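You operate a simulated robot arm through the tools that you are given. There is no shell and no other tool. Be economical: measure what you need, move in short steps, check, and stop when the job is done.

Carry out the task below with a simulated robot arm. There is one attempt and no reset: what you move stays moved.

JOB
Tip the yellow mug's pellets into the glue pot and set 160.
Fine: lid and mug back, nothing spilt.

The check looks at the end state, three seconds after you hand in, the way a careful person would. Anything else that was tipped, shoved, dropped, spilled or broken makes it a failure. A push-on lid holds only when it is set on centred and level and pressed home; a screw cap is set on level and turned clockwise until tight.

ROBOT AND FRAMES
A 6-joint arm with a two-finger parallel gripper, fixed in place. Base frame: the origin is at the foot of the arm, x ahead of it, y to its left, z up; the work surface is at about z = 0.85. Units: m, degrees, N and s.
With the tool pointing down near the work surface it reaches from about 0.26 to 0.68 m from the base axis. Its first joint turns from -66.0 to 66.0 degrees. Payload 2.9 kg.
The TCP is the grasp point between the finger pads, 0.03 m short of the fingertips. In the tool frame z runs along the fingers and y along their closing line. The gripper opens to 0.11 m. The fingers are 0.02 m wide and 0.01 m thick; the gripper's body (0.048 by 0.112 m) begins 0.055 m behind the TCP.
Orientation is that of the tool frame in the base frame, as a unit quaternion [x, y, z, w]. With the fingers straight down and closing along the base's y, the tool's x points along the base's -x, its y along +y and its z along -z.

CONTROLS
- The arm moves only by the tool move_arm. Its argument "targets" is a list of rows, each an object of numbers (a shift or turn left out is 0, a gripper value left out holds the last): "dx", "dy", "dz": the shift along the base's x, y, z in mm; "wx", "wy", "wz": the turn, a rotation vector about the base's x, y, z in degrees; "fingers": the closure in counts, from 0 (fully open) to 255 (shut). In form: [{"dx": .., "dy": .., "dz": .., "wx": .., "wy": .., "wz": .., "fingers": ..}, ...]. A call has 1 to 8 rows; each row is the pose to reach, as a shift and turn from the pose commanded when the call began. Each row takes 0.2 s and may step no farther than 0.05 m and 8.6 degrees from the row before; otherwise, or with a gripper value out of range, the whole call is refused. A pose out of reach is approached as far as the arm can. The call stops where the force on the tool passes 40 N (or 10 N more than at its start, if that is more) or the arm is blocked; 0.2 s more then pass. Each finger travels about 0.108 m/s and halts on what it meets, pressing with about 26 N; the grip force reading is that of the motor and also rises with nothing between the fingers. The clock runs only during rows and for 0.2 s after the last one: add rows that repeat a pose to give the fingers time. It gives the time, the measured TCP pose, the force on the tool (base axes), the opening and the grip force at its end, in the units of the frame above (readings bear some noise).
- Cameras (640 x 400 px; columns grow to the right, rows downward): "scene" is fixed at [0.0589, 0.4144, 1.3999]; the picture's right is [-0.90, -0.43, 0.00], its down [-0.18, 0.37, -0.91] and it looks along [0.39, -0.82, -0.41] (base axes); focal length 359 px, centre (320, 200). "wrist" rides on the gripper at [-0.036, 0, -0.057] in the tool frame; the picture's right is [0.00, -1.00, 0.00], its down [0.97, 0.00, -0.24] and it looks along [0.24, 0.00, 0.97] (tool axes); focal length 218 px, centre (320, 200). There is no depth. A picture from a camera that has moved, and an enlarged one, comes with that camera's place and axes in the base frame and with its lens.
- capture(camera): a new picture of that camera. It takes no simulated time.
- inspect(camera, box): a new picture of the part [left, top, right, bottom] of that camera's present view, enlarged. It takes no simulated time.
- hand_in(): hands the job in; it is judged then, once.

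Work in short steps. Places have to be worked out from the pictures, the camera data and where the tool is seen: move nearer, look again, correct. Check each grasp and each placing, and mend what went wrong. You have 120 turns and 76 pictures in all, those below and enlarged ones among them. Open the gripper and draw the arm clear of the work before you hand the job in, unless the task says otherwise; then end with one line.

The tools are called after "Request:" by a JSON object that holds its "fn" and its "kwargs". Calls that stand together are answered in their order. move_arm: Moves the arm, as the interface text tells. Its arguments: {"type":"object","properties":{"targets":{"type":"array","items":{"type":"object","properties":{"dx":{"type":"number"},"dy":{"type":"number"},"dz":{"type":"number"},"wx":{"type":"number"},"wy":{"type":"number"},"wz":{"type":"number"},"fingers":{"type":"number"}}}}},"required":["targets"]} The other tools are called the same way: capture (camera) takes a picture; inspect (camera, box) takes an enlarged picture of a part of a camera's view; hand_in () hands the job in.

At the start:

```text
clock: 0.0
eef_pos: [0.301, -0.2443, 1.2718]
ee_rot: [-0.001, 1.0, 0.0, -0.001]
force: [-0.2, 0.1, 0.2]
finger_gap: 0.1096
finger_force: 0.1
```

scene: 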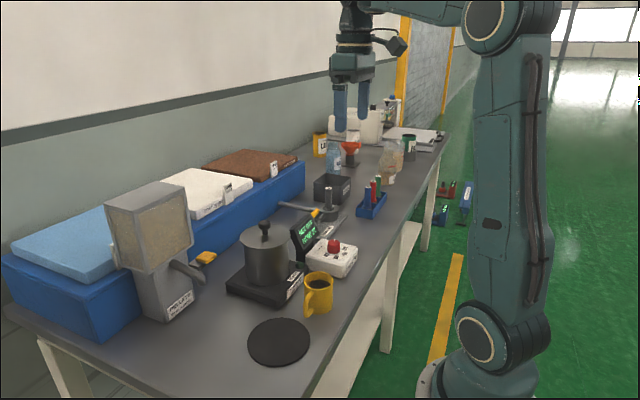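
wrist: 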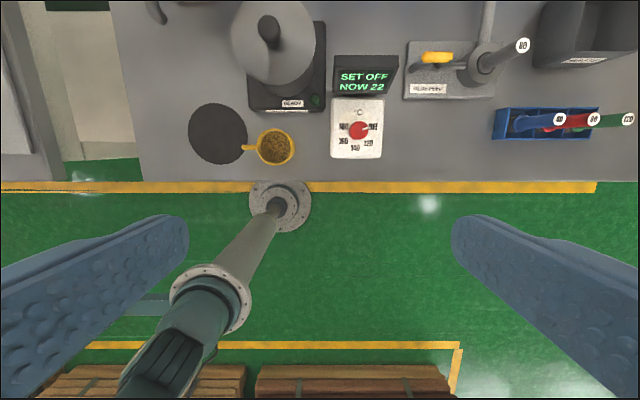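

I'll take enlarged views of the pot, mug and dial before moving.

Request:
{"fn": "inspect", "kwargs": {"camera": "scene", "box": [200, 180, 380, 380]}}

Request:
{"fn": "inspect", "kwargs": {"camera": "wrist", "box": [180, 0, 420, 180]}}

```text
2.00 times, centred on (290, 280) of scene
camera zoom: at [0.0589, 0.4144, 1.3999], right [-0.9, -0.43, 0.0], down [-0.18, 0.37, -0.91], along [0.39, -0.82, -0.41], focal length 718 px, centre (380, 40)
```

zoom: 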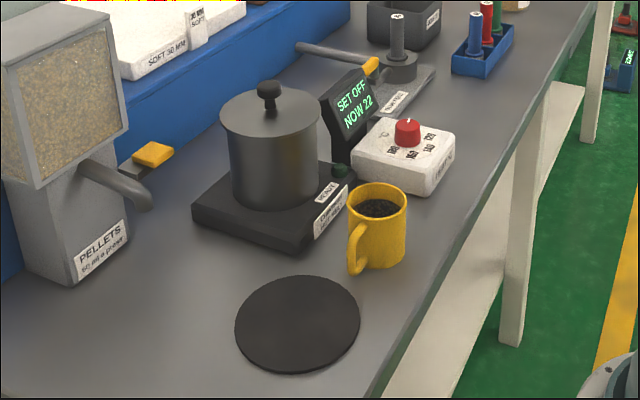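

```text
2.22 times, centred on (300, 90) of wrist
camera zoom: at [0.3369, -0.2436, 1.3283], right [0.0, -1.0, 0.0], down [-0.97, 0.0, 0.24], along [-0.24, 0.0, -0.97], focal length 485 px, centre (364, 444)
```

zoom: 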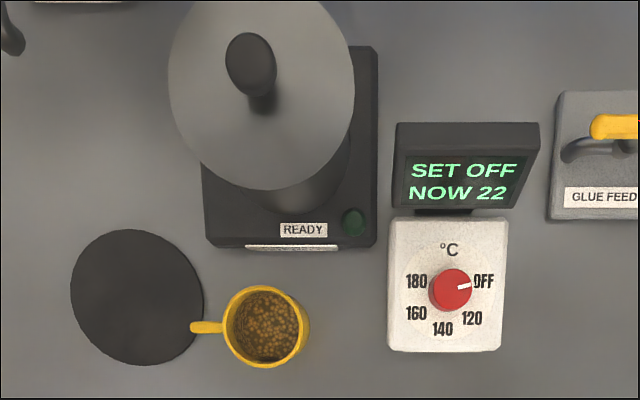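

Triangulating roughly: lid knob ≈ (0.481, -0.180, 1.012), mug ≈ (0.335, -0.166, rim 0.918), dial ≈ (0.364, -0.314). I'll move over the pot with the tool down and look again.

Request:
{"fn": "move_arm", "kwargs": {"targets": [{"dx": 45, "dy": 16, "dz": 0}, {"dx": 90, "dy": 32, "dz": -10}, {"dx": 135, "dy": 48, "dz": -30}, {"dx": 150, "dy": 64, "dz": -70}, {"dx": 150, "dy": 64, "dz": -110}, {"dx": 150, "dy": 64, "dz": -110}]}}

Request:
{"fn": "capture", "kwargs": {"camera": "wrist"}}

Request:
{"fn": "capture", "kwargs": {"camera": "scene"}}

```text
refused: row 3 steps farther than a row can; nothing moved
```

```text
71 pictures are left
camera wrist: at [0.3369, -0.2436, 1.3283], right [0.0, -1.0, 0.0], down [-0.97, 0.0, 0.24], along [-0.24, 0.0, -0.97], focal length 218 px, centre (320, 200)
```

wrist: 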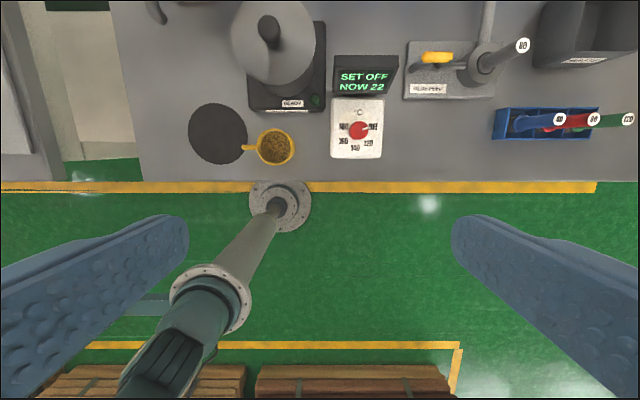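

```text
70 pictures are left
```

scene: 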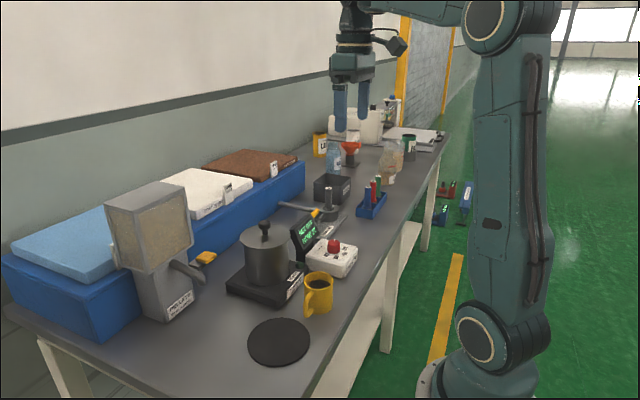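

The call was refused because one step was too long, so I repeat it with smaller steps.

Request:
{"fn": "move_arm", "kwargs": {"targets": [{"dx": 40, "dy": 16, "dz": 0}, {"dx": 80, "dy": 32, "dz": 0}, {"dx": 120, "dy": 48, "dz": -15}, {"dx": 150, "dy": 64, "dz": -40}, {"dx": 150, "dy": 64, "dz": -75}, {"dx": 150, "dy": 64, "dz": -110}, {"dx": 150, "dy": 64, "dz": -110}]}}

Request:
{"fn": "capture", "kwargs": {"camera": "wrist"}}

```text
clock: 1.6
eef_pos: [0.4514, -0.1803, 1.1612]
ee_rot: [0.001, 1.0, 0.0, 0.001]
force: [-0.3, 0.9, 0.2]
finger_gap: 0.1098
finger_force: 0.1
```

```text
69 pictures are left
camera wrist: at [0.4874, -0.1796, 1.2171], right [0.0, -1.0, 0.0], down [-0.97, 0.0, 0.24], along [-0.24, 0.0, -0.97], focal length 218 px, centre (320, 200)
```

wrist: 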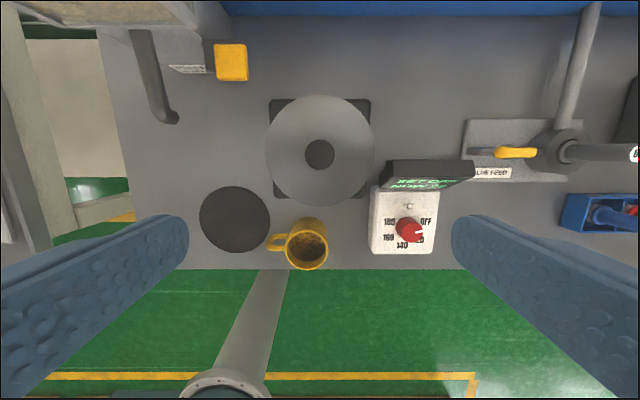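

The knob ray agrees with the earlier estimate (x≈0.481, y≈-0.180). I descend partway above it and look again to fix heights.

Request:
{"fn": "move_arm", "kwargs": {"targets": [{"dx": 30, "dz": -30}, {"dx": 30, "dz": -70}, {"dx": 30, "dz": -90}, {"dx": 30, "dz": -90}]}}

Request:
{"fn": "capture", "kwargs": {"camera": "wrist"}}

Request:
{"fn": "inspect", "kwargs": {"camera": "scene", "box": [200, 150, 360, 310]}}

```text
clock: 2.6
eef_pos: [0.4819, -0.1785, 1.0712]
ee_rot: [0.0, 1.0, 0.0, 0.0]
force: [0.9, 0.1, 0.0]
finger_gap: 0.11
finger_force: 0.0
```

```text
68 pictures are left
camera wrist: at [0.5176, -0.18, 1.1272], right [0.0, -1.0, 0.0], down [-0.97, 0.0, 0.24], along [-0.24, 0.0, -0.97], focal length 218 px, centre (320, 200)
```

wrist: 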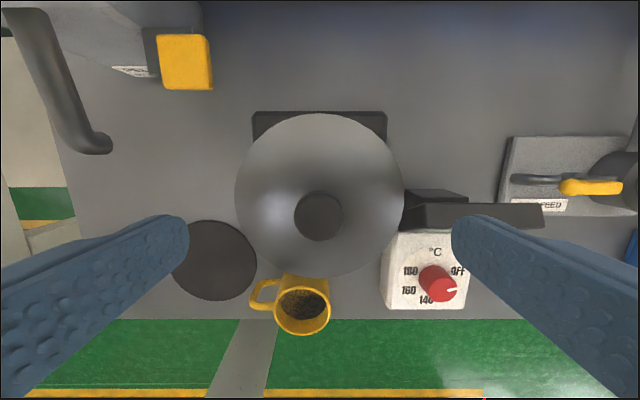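

```text
2.50 times, centred on (280, 230) of scene
camera zoom: at [0.0589, 0.4144, 1.3999], right [-0.9, -0.43, 0.0], down [-0.18, 0.37, -0.91], along [0.39, -0.82, -0.41], focal length 897 px, centre (420, 125)
```

zoom: 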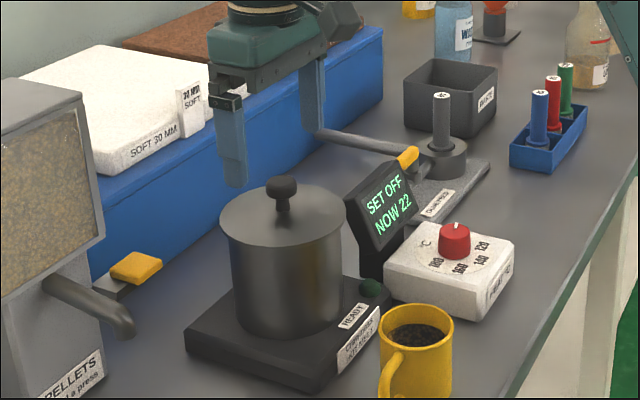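

Knob middle looks to be at z≈1.01 and the lid plate at ≈0.99, so I descend to TCP z≈1.024 and close gently on the knob.

Request:
{"fn": "move_arm", "kwargs": {"targets": [{"dx": -1, "dz": -25}, {"dx": -1, "dz": -40}, {"dx": -1, "dz": -46}, {"dx": -1, "dz": -46, "fingers": 255}, {"dx": -1, "dz": -46, "fingers": 255}, {"dx": -1, "dz": -46, "fingers": 255}, {"dx": -1, "dz": -46, "fingers": 255}]}}

Request:
{"fn": "inspect", "kwargs": {"camera": "scene", "box": [200, 150, 360, 310]}}

```text
clock: 4.2
eef_pos: [0.4808, -0.1796, 1.0263]
ee_rot: [0.0, 1.0, 0.0, 0.0]
force: [-0.9, 0.3, -0.2]
finger_gap: 0.0251
finger_force: 26.5
```

```text
2.50 times, centred on (280, 230) of scene
camera zoom: at [0.0589, 0.4144, 1.3999], right [-0.9, -0.43, 0.0], down [-0.18, 0.37, -0.91], along [0.39, -0.82, -0.41], focal length 897 px, centre (420, 125)
```

zoom: 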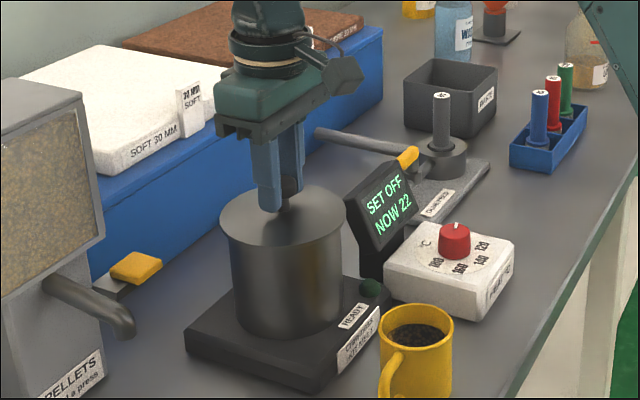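

The knob is held (gap 25 mm, 26 N). I lift straight up slowly and check.

Request:
{"fn": "move_arm", "kwargs": {"targets": [{"dz": 5}, {"dz": 12}, {"dz": 25}, {"dz": 45}, {"dz": 70}, {"dz": 70}]}}

Request:
{"fn": "inspect", "kwargs": {"camera": "scene", "box": [200, 150, 360, 310]}}

```text
clock: 5.6
eef_pos: [0.4803, -0.1803, 1.097]
ee_rot: [-0.001, 1.0, 0.0, 0.0]
force: [-0.6, 0.1, -1.1]
finger_gap: 0.0249
finger_force: 26.0
```

```text
2.50 times, centred on (280, 230) of scene
camera zoom: at [0.0589, 0.4144, 1.3999], right [-0.9, -0.43, 0.0], down [-0.18, 0.37, -0.91], along [0.39, -0.82, -0.41], focal length 897 px, centre (420, 125)
```

zoom: 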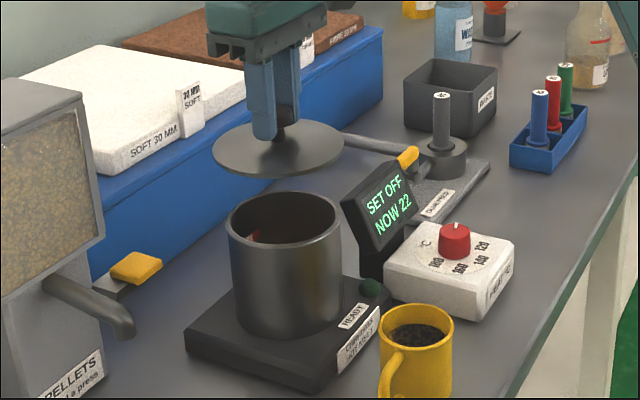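

The lid is off and level. I carry it at height to above the black mat (≈0.365, -0.031).

Request:
{"fn": "move_arm", "kwargs": {"targets": [{"dx": -10, "dy": 20}, {"dx": -35, "dy": 50}, {"dx": -60, "dy": 80}, {"dx": -85, "dy": 110}, {"dx": -105, "dy": 138}, {"dx": -116, "dy": 150}, {"dx": -116, "dy": 150, "dz": -40}, {"dx": -116, "dy": 150, "dz": -80}]}}

Request:
{"fn": "capture", "kwargs": {"camera": "wrist"}}

Request:
{"fn": "inspect", "kwargs": {"camera": "scene", "box": [200, 240, 360, 400]}}

```text
clock: 7.4
eef_pos: [0.3645, -0.0293, 1.0179]
ee_rot: [0.001, 1.0, 0.0, 0.0]
force: [-0.5, 0.1, -1.1]
finger_gap: 0.0249
finger_force: 26.0
```

```text
64 pictures are left
camera wrist: at [0.3997, -0.0288, 1.073], right [0.0, -1.0, 0.0], down [-0.97, 0.0, 0.24], along [-0.24, 0.0, -0.97], focal length 218 px, centre (320, 200)
```

wrist: 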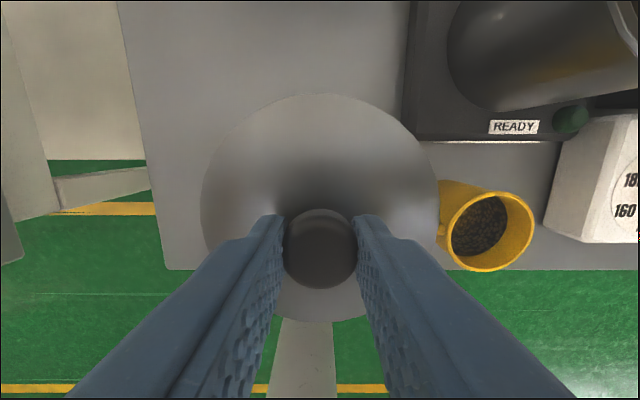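

```text
2.50 times, centred on (280, 320) of scene
camera zoom: at [0.0589, 0.4144, 1.3999], right [-0.9, -0.43, 0.0], down [-0.18, 0.37, -0.91], along [0.39, -0.82, -0.41], focal length 897 px, centre (420, -100)
```

zoom: 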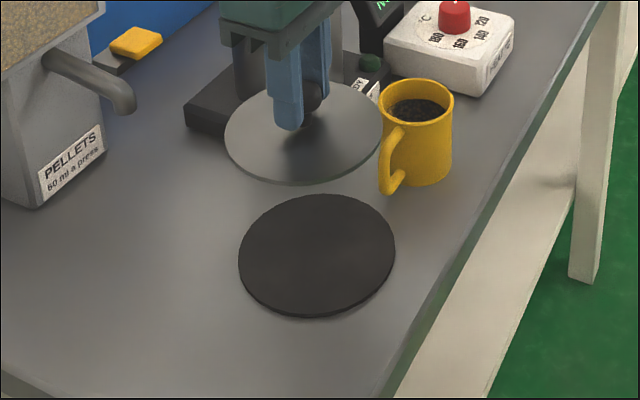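

The lid sits above the mat with clearance from the mug handle. I lower until contact is expected around TCP z≈0.90.

Request:
{"fn": "move_arm", "kwargs": {"targets": [{"dx": -2, "dz": -40}, {"dx": -2, "dz": -80}, {"dx": -2, "dz": -100}, {"dx": -2, "dz": -108}, {"dx": -2, "dz": -112}, {"dx": -2, "dz": -115}, {"dx": -2, "dz": -118}, {"dx": -2, "dz": -121}]}}

Request:
{"fn": "inspect", "kwargs": {"camera": "scene", "box": [200, 240, 360, 400]}}

```text
clock: 9.3
eef_pos: [0.3646, -0.0298, 0.8982]
ee_rot: [-0.001, 1.0, -0.001, 0.002]
force: [-3.3, -0.3, 9.5]
finger_gap: 0.0246
finger_force: 26.3
stopped in row 8: the force on the tool passed its limit (the readings are from after the stop); the commanded pose is now the measured one
```

```text
2.50 times, centred on (280, 320) of scene
camera zoom: at [0.0587, 0.4144, 1.3999], right [-0.9, -0.43, 0.0], down [-0.18, 0.37, -0.91], along [0.39, -0.82, -0.41], focal length 897 px, centre (420, -100)
```

zoom: 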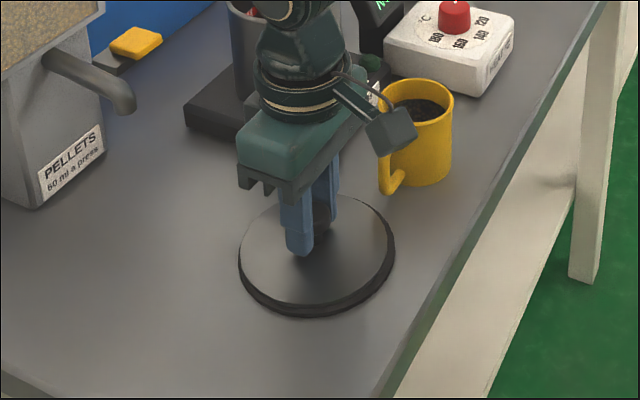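

The lid rests centred on the mat. I release and rise straight up.

Request:
{"fn": "move_arm", "kwargs": {"targets": [{"fingers": 200}, {"fingers": 150}, {"fingers": 100}, {"fingers": 60}, {"dz": 30, "fingers": 60}, {"dz": 75}, {"dz": 120}, {"dz": 160}]}}

Request:
{"fn": "inspect", "kwargs": {"camera": "scene", "box": [200, 200, 360, 360]}}

```text
clock: 11.1
eef_pos: [0.364, -0.0315, 1.0574]
ee_rot: [-0.001, 1.0, 0.0, 0.002]
force: [0.5, 0.7, 0.3]
finger_gap: 0.0839
finger_force: 0.0
```

```text
2.50 times, centred on (280, 280) of scene
camera zoom: at [0.0589, 0.4144, 1.3999], right [-0.9, -0.43, 0.0], down [-0.18, 0.37, -0.91], along [0.39, -0.82, -0.41], focal length 897 px, centre (420, 0)
```

zoom: 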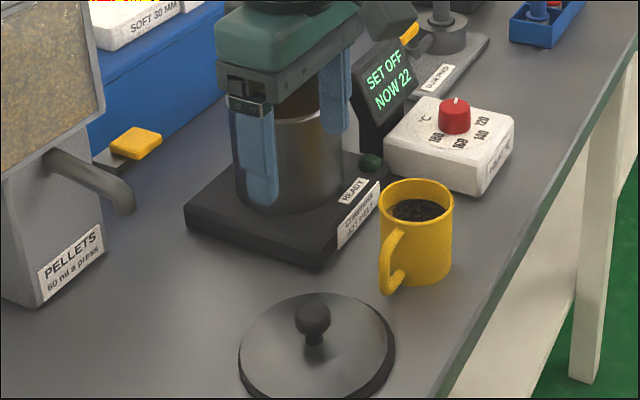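

The lid is parked well. Next I'll take the mug from its -y side with a near-horizontal tool (yaw ~60°) so the handle is clear. First I move to a safe height there while yawing.

Request:
{"fn": "move_arm", "kwargs": {"targets": [{"dx": -4, "dy": -10, "dz": 30, "wz": 7.5, "fingers": 0}, {"dx": -8, "dy": -40, "dz": 60, "wz": 15}, {"dx": -16, "dy": -75, "dz": 63, "wz": 22.5}, {"dx": -24, "dy": -110, "dz": 63, "wz": 30}, {"dx": -32, "dy": -145, "dz": 63, "wz": 37.5}, {"dx": -40, "dy": -175, "dz": 63, "wz": 45}, {"dx": -50, "dy": -195, "dz": 63, "wz": 52.5}, {"dx": -64, "dy": -208, "dz": 63, "wz": 60}]}}

Request:
{"fn": "capture", "kwargs": {"camera": "wrist"}}

```text
clock: 12.9
eef_pos: [0.2994, -0.2374, 1.1204]
ee_rot: [-0.502, 0.865, 0.002, 0.001]
force: [0.3, 0.4, -0.2]
finger_gap: 0.11
finger_force: 0.0
```

```text
60 pictures are left
camera wrist: at [0.3169, -0.207, 1.1768], right [0.87, -0.5, 0.0], down [-0.48, -0.84, 0.24], along [-0.12, -0.2, -0.97], focal length 218 px, centre (320, 200)
```

wrist: 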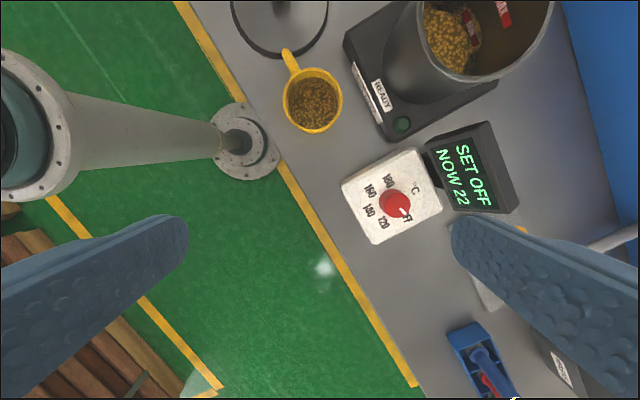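

Mug axis ≈ (0.335, -0.160), handle exactly along +y. I trim the yaw by 5° and centre at the approach standoff.

Request:
{"fn": "move_arm", "kwargs": {"targets": [{"dx": 8, "dy": 18, "dz": 0, "wz": 5}, {"dx": 8, "dy": 18, "dz": 0, "wz": 5}]}}

Request:
{"fn": "move_arm", "kwargs": {"targets": [{"wx": 6.8, "wy": -3.17}, {"wx": 13.6, "wy": -6.34}, {"wx": 20.4, "wy": -9.5}, {"wx": 27.2, "wy": -12.7}, {"wx": 34, "wy": -15.85}, {"wx": 40.8, "wy": -19}, {"wx": 47.6, "wy": -22.2}, {"wx": 54.4, "wy": -25.35}]}}

Request:
{"fn": "capture", "kwargs": {"camera": "wrist"}}

Request:
{"fn": "capture", "kwargs": {"camera": "scene"}}

```text
clock: 13.5
eef_pos: [0.3074, -0.2207, 1.1203]
ee_rot: [-0.538, 0.843, 0.002, 0.002]
force: [0.2, 0.9, 0.6]
finger_gap: 0.11
finger_force: 0.1
```

```text
clock: 15.3
eef_pos: [0.3135, -0.1745, 1.065]
ee_rot: [-0.465, 0.73, 0.267, 0.423]
force: [0.1, 0.4, 0.1]
finger_gap: 0.11
finger_force: 0.0
out of reach, approached as far as the arm can: row 6, 7, 8
```

```text
59 pictures are left
camera wrist: at [0.2994, -0.2025, 1.1237], right [0.9, -0.43, 0.0], down [-0.29, -0.63, -0.72], along [0.31, 0.65, -0.69], focal length 218 px, centre (320, 200)
```

wrist: 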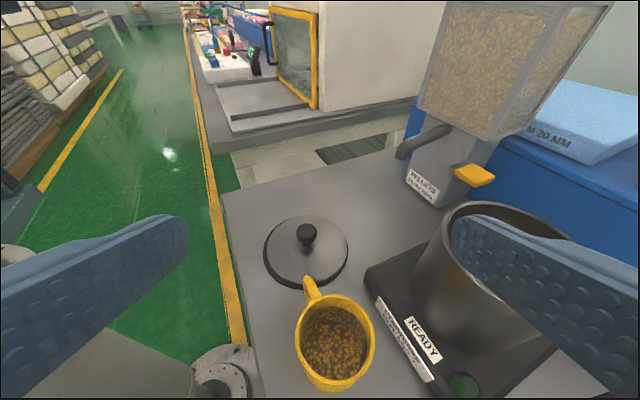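

```text
58 pictures are left
```

scene: 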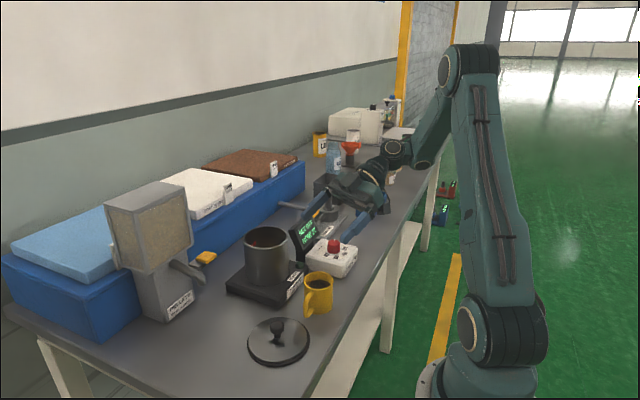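

The orientation is right, but the position fell short along the tool axis, probably from the first joint's limit. I'll use a steeper tool (≈50° from vertical) with yaw 85° instead: first untilt 10°, then yaw.

Request:
{"fn": "move_arm", "kwargs": {"targets": [{"wx": -4.5, "wy": 2.1, "fingers": 50}, {"wx": -9.06, "wy": 4.23}, {"wx": -9.06, "wy": 4.23}]}}

Request:
{"fn": "move_arm", "kwargs": {"targets": [{"wz": 7}, {"wz": 14}, {"wz": 20}, {"wz": 20}]}}

```text
clock: 16.1
eef_pos: [0.3139, -0.1747, 1.0646]
ee_rot: [-0.487, 0.763, 0.228, 0.358]
force: [0.3, 0.0, 0.2]
finger_gap: 0.0884
finger_force: 0.0
```

```text
clock: 17.1
eef_pos: [0.3092, -0.1652, 1.0516]
ee_rot: [-0.613, 0.667, 0.287, 0.312]
force: [-0.4, 0.8, -0.1]
finger_gap: 0.0884
finger_force: 0.1
out of reach, approached as far as the arm can: row 3, 4
```

Commanded pose resets to the measured one. I probe whether moving back (−y) is reachable at this orientation, staying well above the mug.

Request:
{"fn": "move_arm", "kwargs": {"targets": [{"dx": 15, "dy": -25}, {"dx": 21, "dy": -50}, {"dx": 21, "dy": -50}]}}

Request:
{"fn": "capture", "kwargs": {"camera": "scene"}}

```text
clock: 17.9
eef_pos: [0.319, -0.1922, 1.0268]
ee_rot: [-0.612, 0.668, 0.286, 0.313]
force: [-0.6, 0.8, 0.0]
finger_gap: 0.0881
finger_force: 0.0
out of reach, approached as far as the arm can: row 1, 2, 3
```

```text
57 pictures are left
```

scene: 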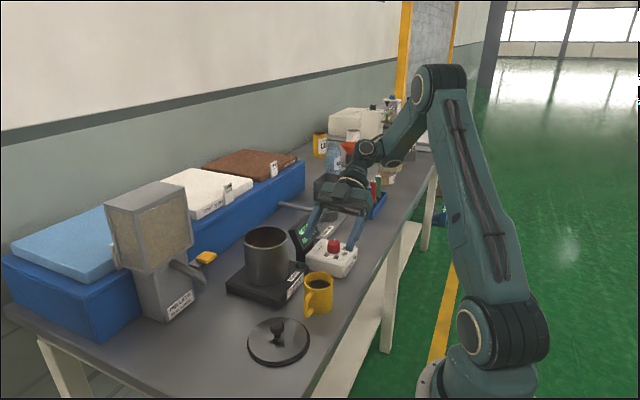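

The side approach is reach-limited, so I change plan. I'll grip the mug from above with the fingers closing along x (clear of the handle), yaw it in the air, and pour by tilting the tool up toward the outside. First I untilt above the mug.

Request:
{"fn": "move_arm", "kwargs": {"targets": [{"dz": 20, "wx": -7, "wy": 0.61}, {"dz": 40, "wx": -14, "wy": 1.22}, {"dx": 4, "dy": 8, "dz": 40, "wx": -21, "wy": 1.83}, {"dx": 8, "dy": 16, "dz": 40, "wx": -28, "wy": 2.44}, {"dx": 12, "dy": 24, "dz": 40, "wx": -35, "wy": 3.05}, {"dx": 16, "dy": 32, "dz": 40, "wx": -42, "wy": 3.67}, {"dx": 16, "dy": 32, "dz": 40, "wx": -49.8, "wy": 4.35}, {"dx": 16, "dy": 32, "dz": 40, "wx": -49.8, "wy": 4.35}]}}

Request:
{"fn": "move_arm", "kwargs": {"targets": [{"wz": 5, "fingers": 30}, {"wz": 5, "fingers": 30}]}}

Request:
{"fn": "capture", "kwargs": {"camera": "wrist"}}

```text
clock: 19.7
eef_pos: [0.3354, -0.1591, 1.066]
ee_rot: [-0.676, 0.737, 0.002, 0.002]
force: [-0.3, -0.1, 0.7]
finger_gap: 0.0881
finger_force: 0.2
```

```text
clock: 20.3
eef_pos: [0.3359, -0.1596, 1.0666]
ee_rot: [0.707, -0.707, -0.002, -0.002]
force: [-0.1, -0.9, 0.7]
finger_gap: 0.0972
finger_force: 0.2
```

```text
56 pictures are left
camera wrist: at [0.3341, -0.1238, 1.1229], right [1.0, 0.0, 0.0], down [0.0, -0.97, 0.23], along [0.0, -0.23, -0.97], focal length 218 px, centre (320, 200)
```

wrist: 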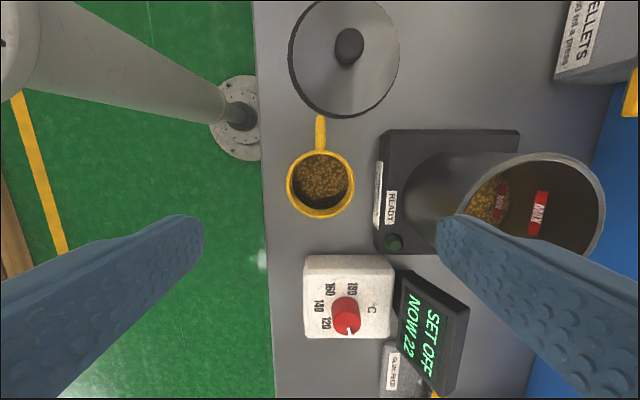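

Mug axis ≈ (0.335, -0.157). With fingers at ~88 mm I descend to TCP z≈0.912; the fingers will straddle the mug in x, clear of the heater.

Request:
{"fn": "move_arm", "kwargs": {"targets": [{"dx": -1, "dy": 2, "dz": -40, "fingers": 50}, {"dx": -1, "dy": 2, "dz": -80}, {"dx": -1, "dy": 2, "dz": -110}, {"dx": -1, "dy": 2, "dz": -130}, {"dx": -1, "dy": 2, "dz": -145}, {"dx": -1, "dy": 2, "dz": -154}, {"dx": -1, "dy": 2, "dz": -154}]}}

Request:
{"fn": "inspect", "kwargs": {"camera": "scene", "box": [240, 220, 380, 360]}}

Request:
{"fn": "capture", "kwargs": {"camera": "wrist"}}

```text
clock: 21.9
eef_pos: [0.3317, -0.1571, 0.912]
ee_rot: [0.708, -0.707, -0.002, -0.002]
force: [0.0, 0.7, 0.3]
finger_gap: 0.0886
finger_force: 0.0
```

```text
2.86 times, centred on (310, 290) of scene
camera zoom: at [0.0589, 0.4144, 1.3999], right [-0.9, -0.43, 0.0], down [-0.18, 0.37, -0.91], along [0.39, -0.82, -0.41], focal length 1025 px, centre (349, -57)
```

zoom: 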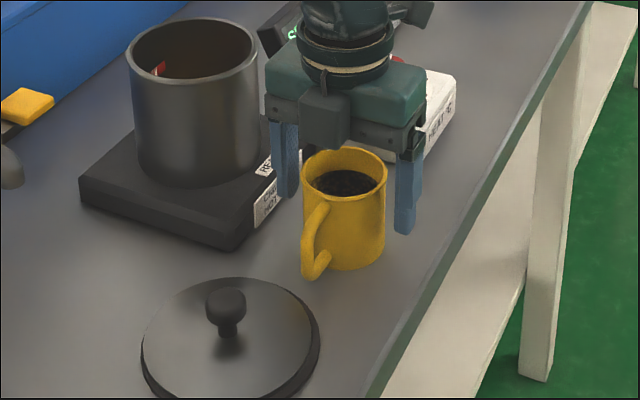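

```text
54 pictures are left
camera wrist: at [0.3326, -0.1216, 0.9684], right [1.0, 0.0, 0.0], down [0.0, -0.97, 0.23], along [0.0, -0.23, -0.97], focal length 218 px, centre (320, 200)
```

wrist: 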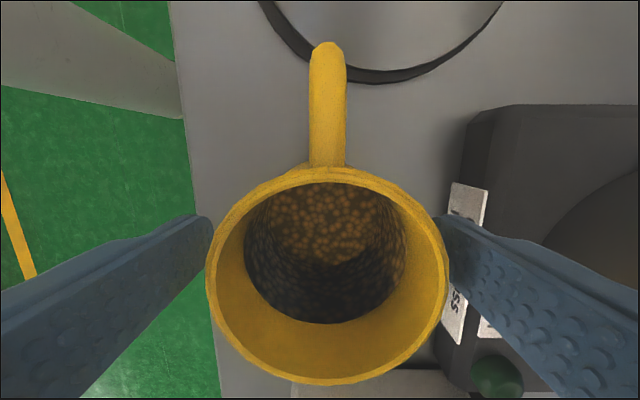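

Rim measured at z≈0.917, centre (0.334, -0.155). I lower another 9 mm, centre by 2 mm each way, and close.

Request:
{"fn": "move_arm", "kwargs": {"targets": [{"dx": 2, "dy": 2, "dz": -5}, {"dx": 2, "dy": 2, "dz": -9}, {"dx": 2, "dy": 2, "dz": -9, "fingers": 90}, {"dx": 2, "dy": 2, "dz": -9, "fingers": 130}, {"dx": 2, "dy": 2, "dz": -9, "fingers": 255}, {"dx": 2, "dy": 2, "dz": -9, "fingers": 255}, {"dx": 2, "dy": 2, "dz": -9, "fingers": 255}]}}

Request:
{"fn": "capture", "kwargs": {"camera": "wrist"}}

```text
clock: 23.5
eef_pos: [0.3341, -0.155, 0.9042]
ee_rot: [0.707, -0.707, -0.002, -0.001]
force: [-0.1, -0.5, 0.2]
finger_gap: 0.0631
finger_force: 26.7
```

```text
53 pictures are left
camera wrist: at [0.3345, -0.1198, 0.9596], right [1.0, 0.0, 0.0], down [0.0, -0.97, 0.23], along [0.0, -0.23, -0.97], focal length 218 px, centre (320, 200)
```

wrist: 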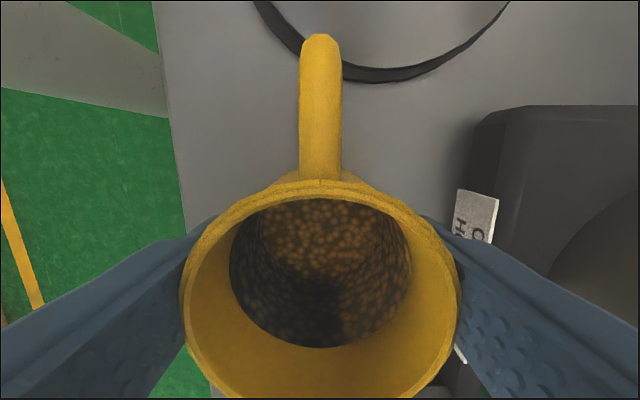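

The mug is firmly held (63 mm, 27 N). I note the home pose (0.334, -0.155, 0.904, yaw +90) and lift straight up.

Request:
{"fn": "move_arm", "kwargs": {"targets": [{"dz": 8}, {"dz": 25}, {"dz": 55}, {"dz": 90}, {"dz": 130}, {"dz": 170}, {"dz": 200}, {"dz": 200}]}}

Request:
{"fn": "capture", "kwargs": {"camera": "wrist"}}

Request:
{"fn": "capture", "kwargs": {"camera": "scene"}}

```text
clock: 25.3
eef_pos: [0.3355, -0.1545, 1.1023]
ee_rot: [0.708, -0.707, -0.002, 0.0]
force: [-0.3, 0.7, -0.9]
finger_gap: 0.0631
finger_force: 26.3
```

```text
52 pictures are left
camera wrist: at [0.3354, -0.1189, 1.1599], right [1.0, 0.0, 0.0], down [0.0, -0.97, 0.23], along [0.0, -0.23, -0.97], focal length 218 px, centre (320, 200)
```

wrist: 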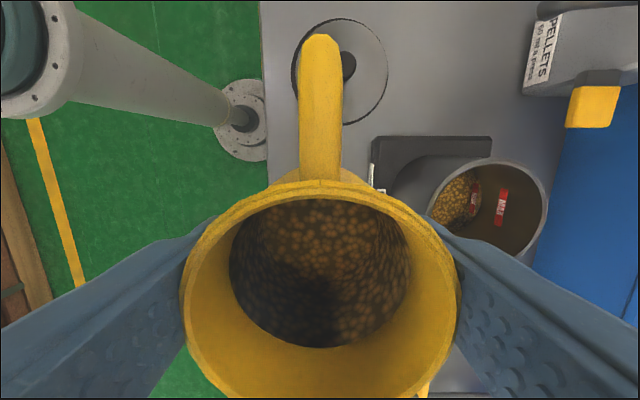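

```text
51 pictures are left
```

scene: 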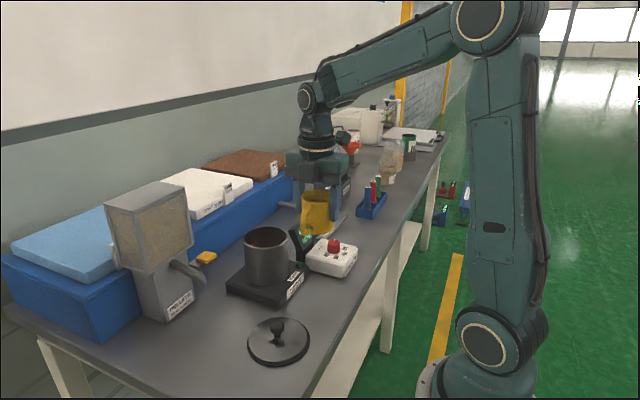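

The lift is clean. I carry it to above the pot (TCP ≈ 0.493, -0.184) at z≈1.10 while yawing the mug −110° in two calls so the tool faces radially.

Request:
{"fn": "move_arm", "kwargs": {"targets": [{"dx": 10, "wz": -7}, {"dx": 30, "dy": -4, "wz": -14}, {"dx": 55, "dy": -8, "wz": -21}, {"dx": 80, "dy": -14, "wz": -28}, {"dx": 105, "dy": -20, "wz": -35}, {"dx": 130, "dy": -26, "wz": -42}, {"dx": 150, "dy": -30, "wz": -49}, {"dx": 157, "dy": -30, "wz": -56}]}}

Request:
{"fn": "move_arm", "kwargs": {"targets": [{"wz": -7}, {"wz": -14}, {"wz": -21}, {"wz": -28}, {"wz": -35}, {"wz": -42}, {"wz": -49}, {"wz": -54}]}}

Request:
{"fn": "capture", "kwargs": {"camera": "wrist"}}

Request:
{"fn": "inspect", "kwargs": {"camera": "scene", "box": [180, 110, 380, 310]}}

```text
clock: 27.1
eef_pos: [0.4945, -0.1849, 1.103]
ee_rot: [-0.291, 0.957, 0.001, 0.003]
force: [0.9, 0.1, -1.4]
finger_gap: 0.0629
finger_force: 25.9
```

```text
clock: 28.9
eef_pos: [0.4922, -0.1855, 1.1044]
ee_rot: [0.174, 0.985, -0.001, 0.003]
force: [0.7, 0.2, -1.1]
finger_gap: 0.0629
finger_force: 25.9
```

```text
50 pictures are left
camera wrist: at [0.5254, -0.1974, 1.1599], right [-0.34, -0.94, 0.0], down [-0.91, 0.33, 0.23], along [-0.22, 0.08, -0.97], focal length 218 px, centre (320, 200)
```

wrist: 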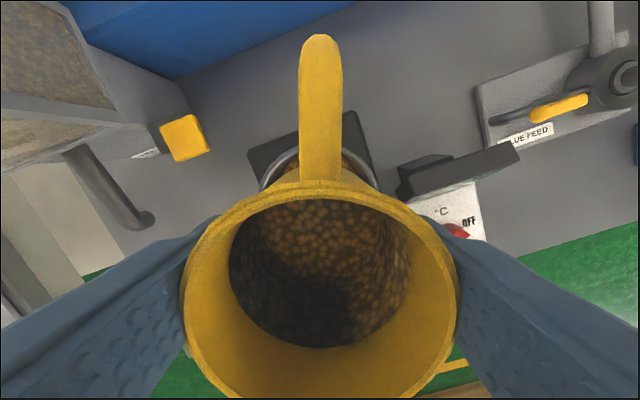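

```text
2.00 times, centred on (280, 210) of scene
camera zoom: at [0.0589, 0.4144, 1.3999], right [-0.9, -0.43, 0.0], down [-0.18, 0.37, -0.91], along [0.39, -0.82, -0.41], focal length 718 px, centre (400, 180)
```

zoom: 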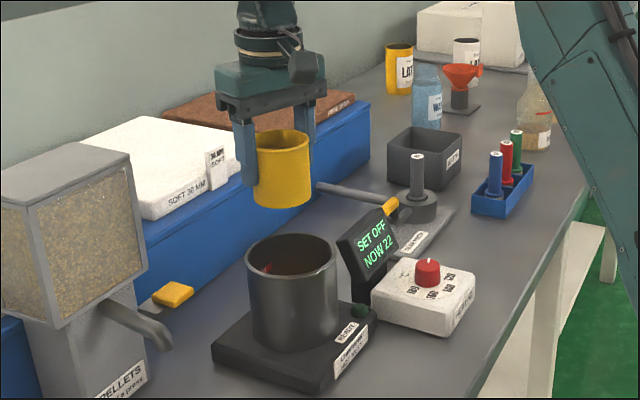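

All steady over the pot. I start tilting about the horizontal axis: 40° first, which should not pour yet, and check reach.

Request:
{"fn": "move_arm", "kwargs": {"targets": [{"wx": -2.74, "wy": -7.52}, {"wx": -5.47, "wy": -15.04}, {"wx": -8.21, "wy": -22.56}, {"wx": -10.94, "wy": -30.1}, {"wx": -13.7, "wy": -37.6}, {"wx": -13.7, "wy": -37.6}]}}

Request:
{"fn": "inspect", "kwargs": {"camera": "scene", "box": [180, 110, 380, 310]}}

```text
clock: 30.3
eef_pos: [0.4918, -0.1854, 1.1034]
ee_rot: [0.162, 0.925, -0.059, 0.34]
force: [0.2, -0.1, -1.4]
finger_gap: 0.063
finger_force: 26.4
```

```text
2.00 times, centred on (280, 210) of scene
camera zoom: at [0.0589, 0.4144, 1.3999], right [-0.9, -0.43, 0.0], down [-0.18, 0.37, -0.91], along [0.39, -0.82, -0.41], focal length 718 px, centre (400, 180)
```

zoom: 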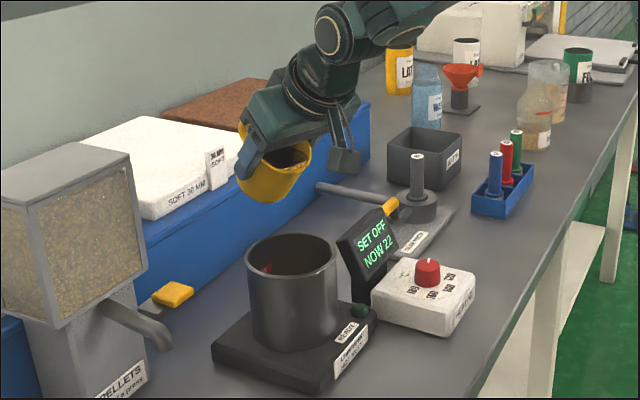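

Reach is fine. I lower 35 mm, shift 18 mm outward so the lip is over the centre, then tilt slowly to ~72°.

Request:
{"fn": "move_arm", "kwargs": {"targets": [{"dx": 10, "dy": -4, "dz": -20}, {"dx": 17, "dy": -6, "dz": -35}, {"dx": 17, "dy": -6, "dz": -35, "wx": -2.05, "wy": -5.64}, {"dx": 17, "dy": -6, "dz": -35, "wx": -4.1, "wy": -11.28}, {"dx": 17, "dy": -6, "dz": -35, "wx": -6.16, "wy": -16.9}, {"dx": 17, "dy": -6, "dz": -35, "wx": -8.2, "wy": -22.56}, {"dx": 17, "dy": -6, "dz": -35, "wx": -10.94, "wy": -30.1}]}}

Request:
{"fn": "inspect", "kwargs": {"camera": "scene", "box": [180, 150, 380, 350]}}

```text
clock: 31.9
eef_pos: [0.51, -0.1923, 1.0684]
ee_rot: [0.139, 0.795, -0.102, 0.582]
force: [0.1, -0.1, -0.9]
finger_gap: 0.0631
finger_force: 26.2
```

```text
2.00 times, centred on (280, 250) of scene
camera zoom: at [0.0589, 0.4144, 1.3999], right [-0.9, -0.43, 0.0], down [-0.18, 0.37, -0.91], along [0.39, -0.82, -0.41], focal length 718 px, centre (400, 100)
```

zoom: 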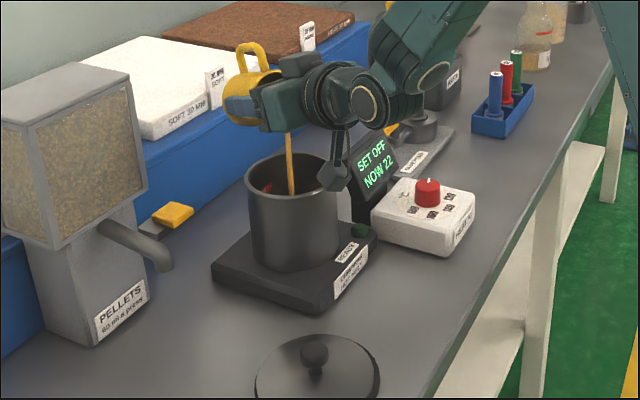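

A clean stream is falling into the middle of the pot. An appendage under the wrist hangs low, so I raise the TCP while tilting on slowly to ~92°.

Request:
{"fn": "move_arm", "kwargs": {"targets": [{"dz": 0}, {"dz": 4, "wx": -1.37, "wy": -3.76}, {"dz": 8, "wx": -2.74, "wy": -7.5}, {"dz": 14, "wx": -4.1, "wy": -11.28}, {"dz": 20, "wx": -5.47, "wy": -15.04}, {"dz": 20, "wx": -5.47, "wy": -15.04}, {"dz": 20, "wx": -5.47, "wy": -15.04}]}}

Request:
{"fn": "inspect", "kwargs": {"camera": "scene", "box": [180, 150, 380, 350]}}

Request:
{"fn": "capture", "kwargs": {"camera": "wrist"}}

```text
clock: 33.5
eef_pos: [0.5107, -0.192, 1.0882]
ee_rot: [0.123, 0.706, -0.121, 0.687]
force: [0.2, 0.7, -0.5]
finger_gap: 0.0629
finger_force: 26.6
```

```text
2.00 times, centred on (280, 250) of scene
camera zoom: at [0.0589, 0.4144, 1.3999], right [-0.9, -0.43, 0.0], down [-0.18, 0.37, -0.91], along [0.39, -0.82, -0.41], focal length 718 px, centre (400, 100)
```

zoom: 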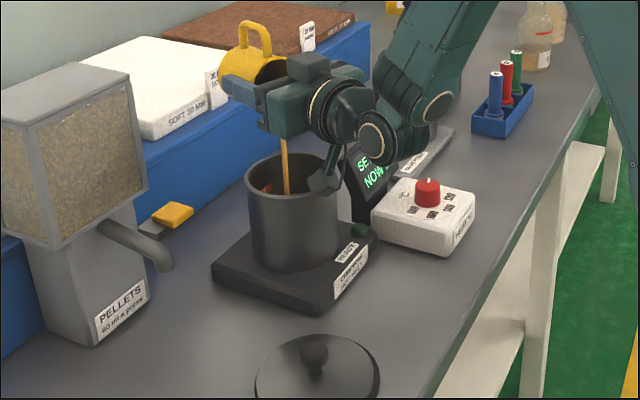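

```text
45 pictures are left
camera wrist: at [0.4565, -0.1721, 1.1248], right [-0.34, -0.94, 0.0], down [-0.25, 0.09, -0.96], along [0.91, -0.33, -0.27], focal length 218 px, centre (320, 200)
```

wrist: 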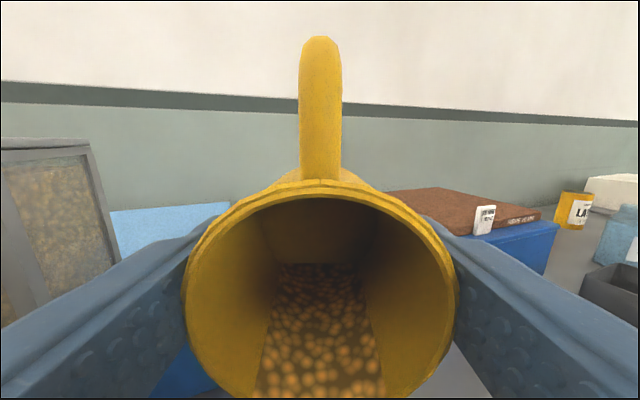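

It's pouring steadily and the mug is mostly drained. I continue to ~106° while raising another 22 mm, with pauses.

Request:
{"fn": "move_arm", "kwargs": {"targets": [{"dz": 6, "wx": -1.2, "wy": -3.3}, {"dz": 12, "wx": -2.4, "wy": -6.6}, {"dz": 18, "wx": -3.6, "wy": -9.9}, {"dz": 22, "wx": -4.8, "wy": -13.2}, {"dz": 22, "wx": -4.8, "wy": -13.2}, {"dz": 22, "wx": -4.8, "wy": -13.2}, {"dz": 22, "wx": -4.8, "wy": -13.2}]}}

Request:
{"fn": "capture", "kwargs": {"camera": "wrist"}}

Request:
{"fn": "inspect", "kwargs": {"camera": "scene", "box": [180, 150, 380, 350]}}

```text
clock: 35.1
eef_pos: [0.5103, -0.1917, 1.1095]
ee_rot: [0.108, 0.617, -0.135, 0.768]
force: [-0.6, -0.7, -1.1]
finger_gap: 0.063
finger_force: 26.1
out of reach, approached as far as the arm can: row 3, 4
```

```text
44 pictures are left
camera wrist: at [0.4496, -0.1694, 1.1321], right [-0.34, -0.94, 0.0], down [-0.02, 0.01, -1.0], along [0.94, -0.34, -0.03], focal length 218 px, centre (320, 200)
```

wrist: 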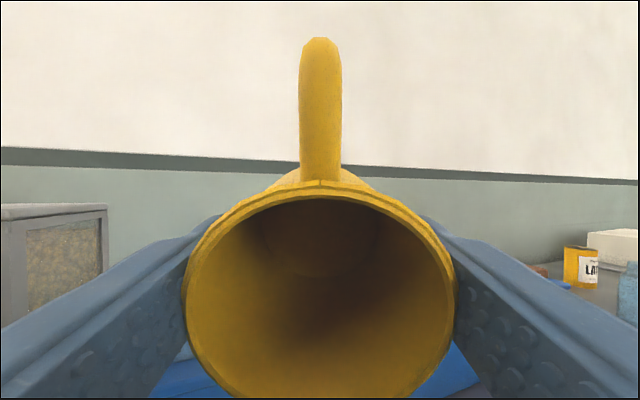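

```text
2.00 times, centred on (280, 250) of scene
camera zoom: at [0.0589, 0.4144, 1.3999], right [-0.9, -0.43, 0.0], down [-0.18, 0.37, -0.91], along [0.39, -0.82, -0.41], focal length 718 px, centre (400, 100)
```

zoom: 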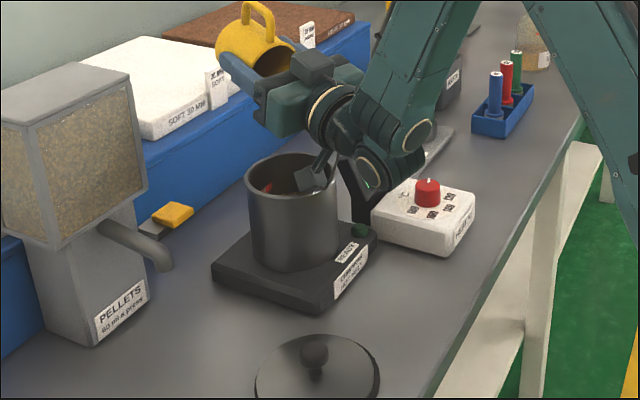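

The mug appears empty. I tilt back upright along the reverse path, staying high over the pot.

Request:
{"fn": "move_arm", "kwargs": {"targets": [{"dz": 5, "wx": 2.74, "wy": 7.52}, {"dz": 10, "wx": 5.47, "wy": 15.04}, {"dz": 10, "wx": 8.21, "wy": 22.56}, {"dz": 10, "wx": 10.94, "wy": 30.1}, {"dz": 10, "wx": 13.7, "wy": 37.6}, {"dz": 10, "wx": 16.4, "wy": 45.1}, {"dz": 10, "wx": 17.1, "wy": 47}]}}

Request:
{"fn": "move_arm", "kwargs": {"targets": [{"wx": 2.74, "wy": 7.52}, {"wx": 5.47, "wy": 15.04}, {"wx": 8.21, "wy": 22.56}, {"wx": 10.94, "wy": 30.1}, {"wx": 13.7, "wy": 37.6}, {"wx": 16.4, "wy": 45.1}, {"wx": 17.8, "wy": 48.9}]}}

Request:
{"fn": "capture", "kwargs": {"camera": "wrist"}}

```text
clock: 36.7
eef_pos: [0.5099, -0.1911, 1.1205]
ee_rot: [0.155, 0.884, -0.076, 0.434]
force: [0.1, -0.2, -0.6]
finger_gap: 0.0632
finger_force: 25.8
```

```text
clock: 38.3
eef_pos: [0.5098, -0.1916, 1.1195]
ee_rot: [0.172, 0.985, -0.001, 0.002]
force: [0.3, 0.2, -0.4]
finger_gap: 0.0632
finger_force: 25.8
```

```text
42 pictures are left
camera wrist: at [0.5423, -0.2031, 1.1765], right [-0.34, -0.94, 0.0], down [-0.91, 0.33, 0.24], along [-0.22, 0.08, -0.97], focal length 218 px, centre (320, 200)
```

wrist: 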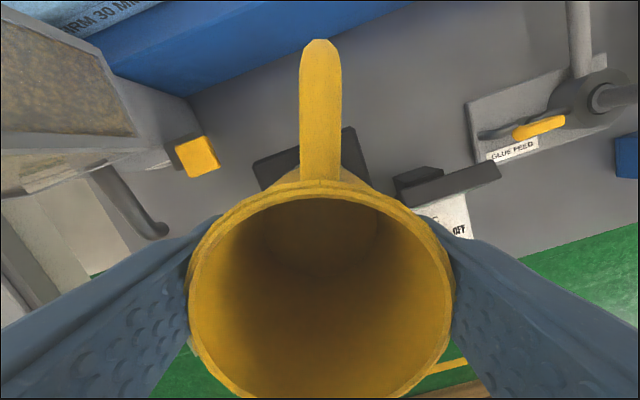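

The mug is upright and empty. I yaw back +110° while returning above its home spot.

Request:
{"fn": "move_arm", "kwargs": {"targets": [{"dx": -15, "dy": 3, "wz": 7}, {"dx": -40, "dy": 8, "wz": 14}, {"dx": -65, "dy": 13, "wz": 21}, {"dx": -90, "dy": 18, "wz": 28}, {"dx": -115, "dy": 24, "wz": 35}, {"dx": -140, "dy": 30, "wz": 42}, {"dx": -165, "dy": 34, "wz": 49}, {"dx": -175, "dy": 36, "wz": 56}]}}

Request:
{"fn": "move_arm", "kwargs": {"targets": [{"wz": 7}, {"wz": 14}, {"wz": 21}, {"wz": 28}, {"wz": 35}, {"wz": 42}, {"wz": 49}, {"wz": 54}]}}

```text
clock: 40.1
eef_pos: [0.3341, -0.1553, 1.1205]
ee_rot: [-0.31, 0.951, 0.001, 0.004]
force: [0.3, -0.2, 0.5]
finger_gap: 0.0632
finger_force: 26.1
```

```text
clock: 41.9
eef_pos: [0.3344, -0.1559, 1.1202]
ee_rot: [0.709, -0.705, -0.003, -0.003]
force: [0.4, -0.7, -1.1]
finger_gap: 0.0629
finger_force: 26.1
```

I'm above the home pose; I lower the mug to TCP z≈0.905, slowing near the surface.

Request:
{"fn": "move_arm", "kwargs": {"targets": [{"dz": -45}, {"dz": -90}, {"dz": -135}, {"dz": -170}, {"dz": -195}, {"dz": -206}, {"dz": -211}, {"dz": -215}]}}

Request:
{"fn": "inspect", "kwargs": {"camera": "scene", "box": [240, 220, 380, 360]}}

```text
clock: 43.7
eef_pos: [0.3351, -0.1562, 0.9056]
ee_rot: [0.708, -0.707, -0.003, -0.003]
force: [0.6, -0.1, -0.6]
finger_gap: 0.0629
finger_force: 26.1
```

```text
2.86 times, centred on (310, 290) of scene
camera zoom: at [0.0589, 0.4144, 1.3999], right [-0.9, -0.43, 0.0], down [-0.18, 0.37, -0.91], along [0.39, -0.82, -0.41], focal length 1025 px, centre (349, -57)
```

zoom: 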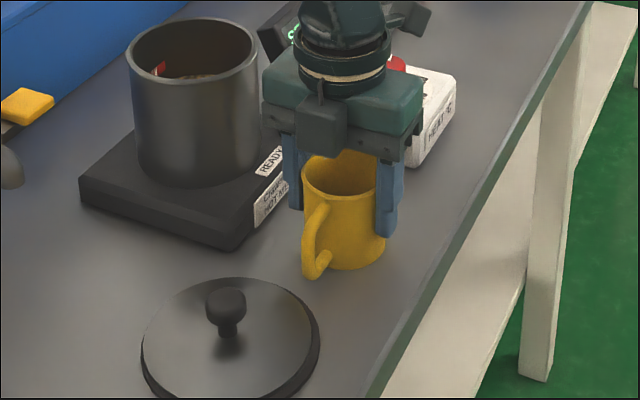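

No contact force yet, so I press down in 1 mm steps, then open a little (kept narrow toward the heater) and rise.

Request:
{"fn": "move_arm", "kwargs": {"targets": [{"dz": -1}, {"dz": -2}, {"dz": -3}]}}

Request:
{"fn": "move_arm", "kwargs": {"targets": [{"fingers": 95}, {"fingers": 75}, {"fingers": 55}, {"fingers": 50}, {"dz": 15}, {"dz": 50}, {"dz": 95}, {"dz": 140}]}}

Request:
{"fn": "capture", "kwargs": {"camera": "wrist"}}

Request:
{"fn": "capture", "kwargs": {"camera": "scene"}}

```text
clock: 44.5
eef_pos: [0.3344, -0.1555, 0.9026]
ee_rot: [0.707, -0.707, -0.002, -0.001]
force: [-2.9, 0.9, 11.4]
finger_gap: 0.0629
finger_force: 25.9
```

```text
clock: 46.3
eef_pos: [0.3341, -0.1541, 1.042]
ee_rot: [0.708, -0.706, -0.003, -0.002]
force: [0.5, -0.3, 0.0]
finger_gap: 0.0884
finger_force: 0.1
```

```text
40 pictures are left
camera wrist: at [0.3329, -0.1184, 1.0997], right [1.0, 0.0, 0.0], down [0.0, -0.97, 0.23], along [0.0, -0.23, -0.97], focal length 218 px, centre (320, 200)
```

wrist: 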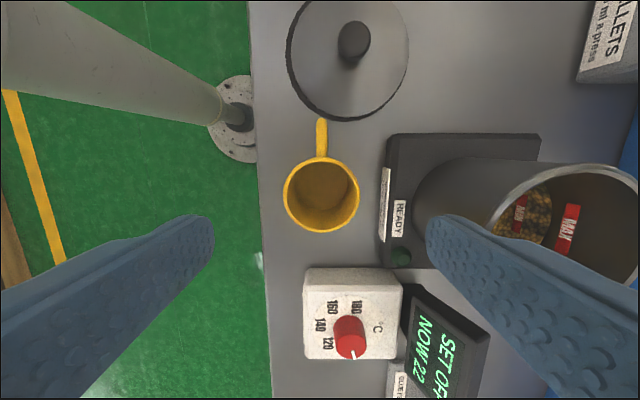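

```text
39 pictures are left
```

scene: 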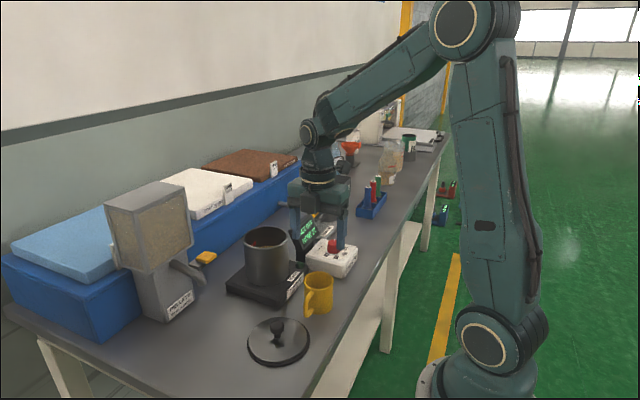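

The mug stands back home, no pellets are visible on the bench, and the pot holds the pellets below MAX. Next I fetch the lid, moving above its knob (≈0.363, -0.029).

Request:
{"fn": "move_arm", "kwargs": {"targets": [{"dx": 7, "dy": 30}, {"dx": 15, "dy": 65}, {"dx": 24, "dy": 100}, {"dx": 29, "dy": 125}, {"dx": 29, "dy": 125, "dz": -40}, {"dx": 29, "dy": 125, "dz": -80}, {"dx": 29, "dy": 125, "dz": -80}]}}

Request:
{"fn": "capture", "kwargs": {"camera": "wrist"}}

```text
clock: 47.9
eef_pos: [0.3649, -0.0318, 0.9622]
ee_rot: [0.708, -0.707, -0.003, -0.003]
force: [-0.8, 0.0, -0.7]
finger_gap: 0.0884
finger_force: 0.1
```

```text
38 pictures are left
camera wrist: at [0.3631, 0.0055, 1.0188], right [1.0, 0.0, 0.0], down [0.0, -0.97, 0.23], along [0.0, -0.23, -0.97], focal length 218 px, centre (320, 200)
```

wrist: 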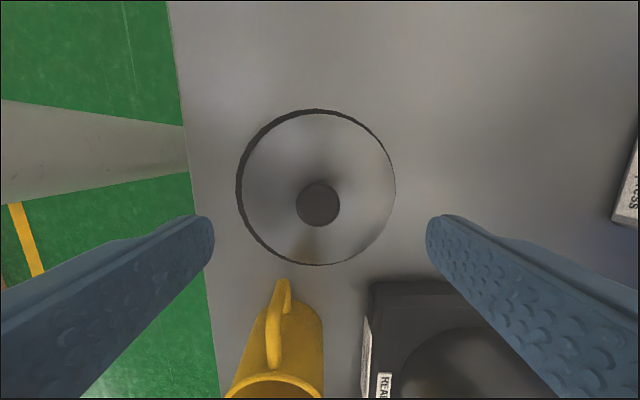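

The knob is at ≈ (0.362, -0.028). I descend with a small correction and close.

Request:
{"fn": "move_arm", "kwargs": {"targets": [{"dx": -2, "dy": 2, "dz": -30}, {"dx": -2, "dy": 2, "dz": -52}, {"dx": -2, "dy": 2, "dz": -62}, {"dx": -2, "dy": 2, "dz": -62, "fingers": 150}, {"dx": -2, "dy": 2, "dz": -62, "fingers": 255}, {"dx": -2, "dy": 2, "dz": -62, "fingers": 255}, {"dx": -2, "dy": 2, "dz": -62, "fingers": 255}]}}

Request:
{"fn": "move_arm", "kwargs": {"targets": [{"dz": 5}, {"dz": 20}, {"dz": 50}, {"dz": 90}, {"dz": 130}, {"dz": 170}, {"dz": 185}]}}

Request:
{"fn": "capture", "kwargs": {"camera": "wrist"}}

Request:
{"fn": "capture", "kwargs": {"camera": "scene"}}

```text
clock: 49.5
eef_pos: [0.3623, -0.0279, 0.9011]
ee_rot: [0.708, -0.707, -0.003, -0.002]
force: [0.8, 0.3, 0.5]
finger_gap: 0.0241
finger_force: 26.0
```

```text
clock: 51.1
eef_pos: [0.3617, -0.0283, 1.085]
ee_rot: [0.708, -0.706, -0.003, -0.001]
force: [-0.4, -0.3, -0.8]
finger_gap: 0.024
finger_force: 26.6
```

```text
37 pictures are left
camera wrist: at [0.3611, 0.0075, 1.1412], right [1.0, 0.0, 0.0], down [0.0, -0.97, 0.23], along [0.0, -0.23, -0.97], focal length 218 px, centre (320, 200)
```

wrist: 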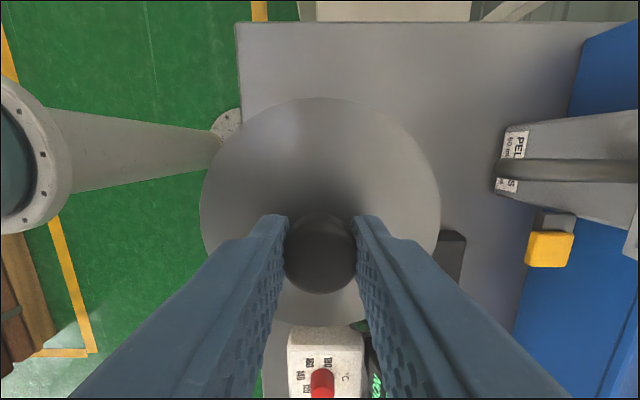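

```text
36 pictures are left
```

scene: 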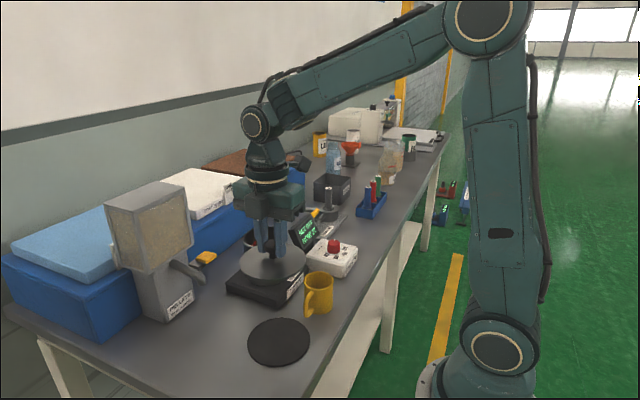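

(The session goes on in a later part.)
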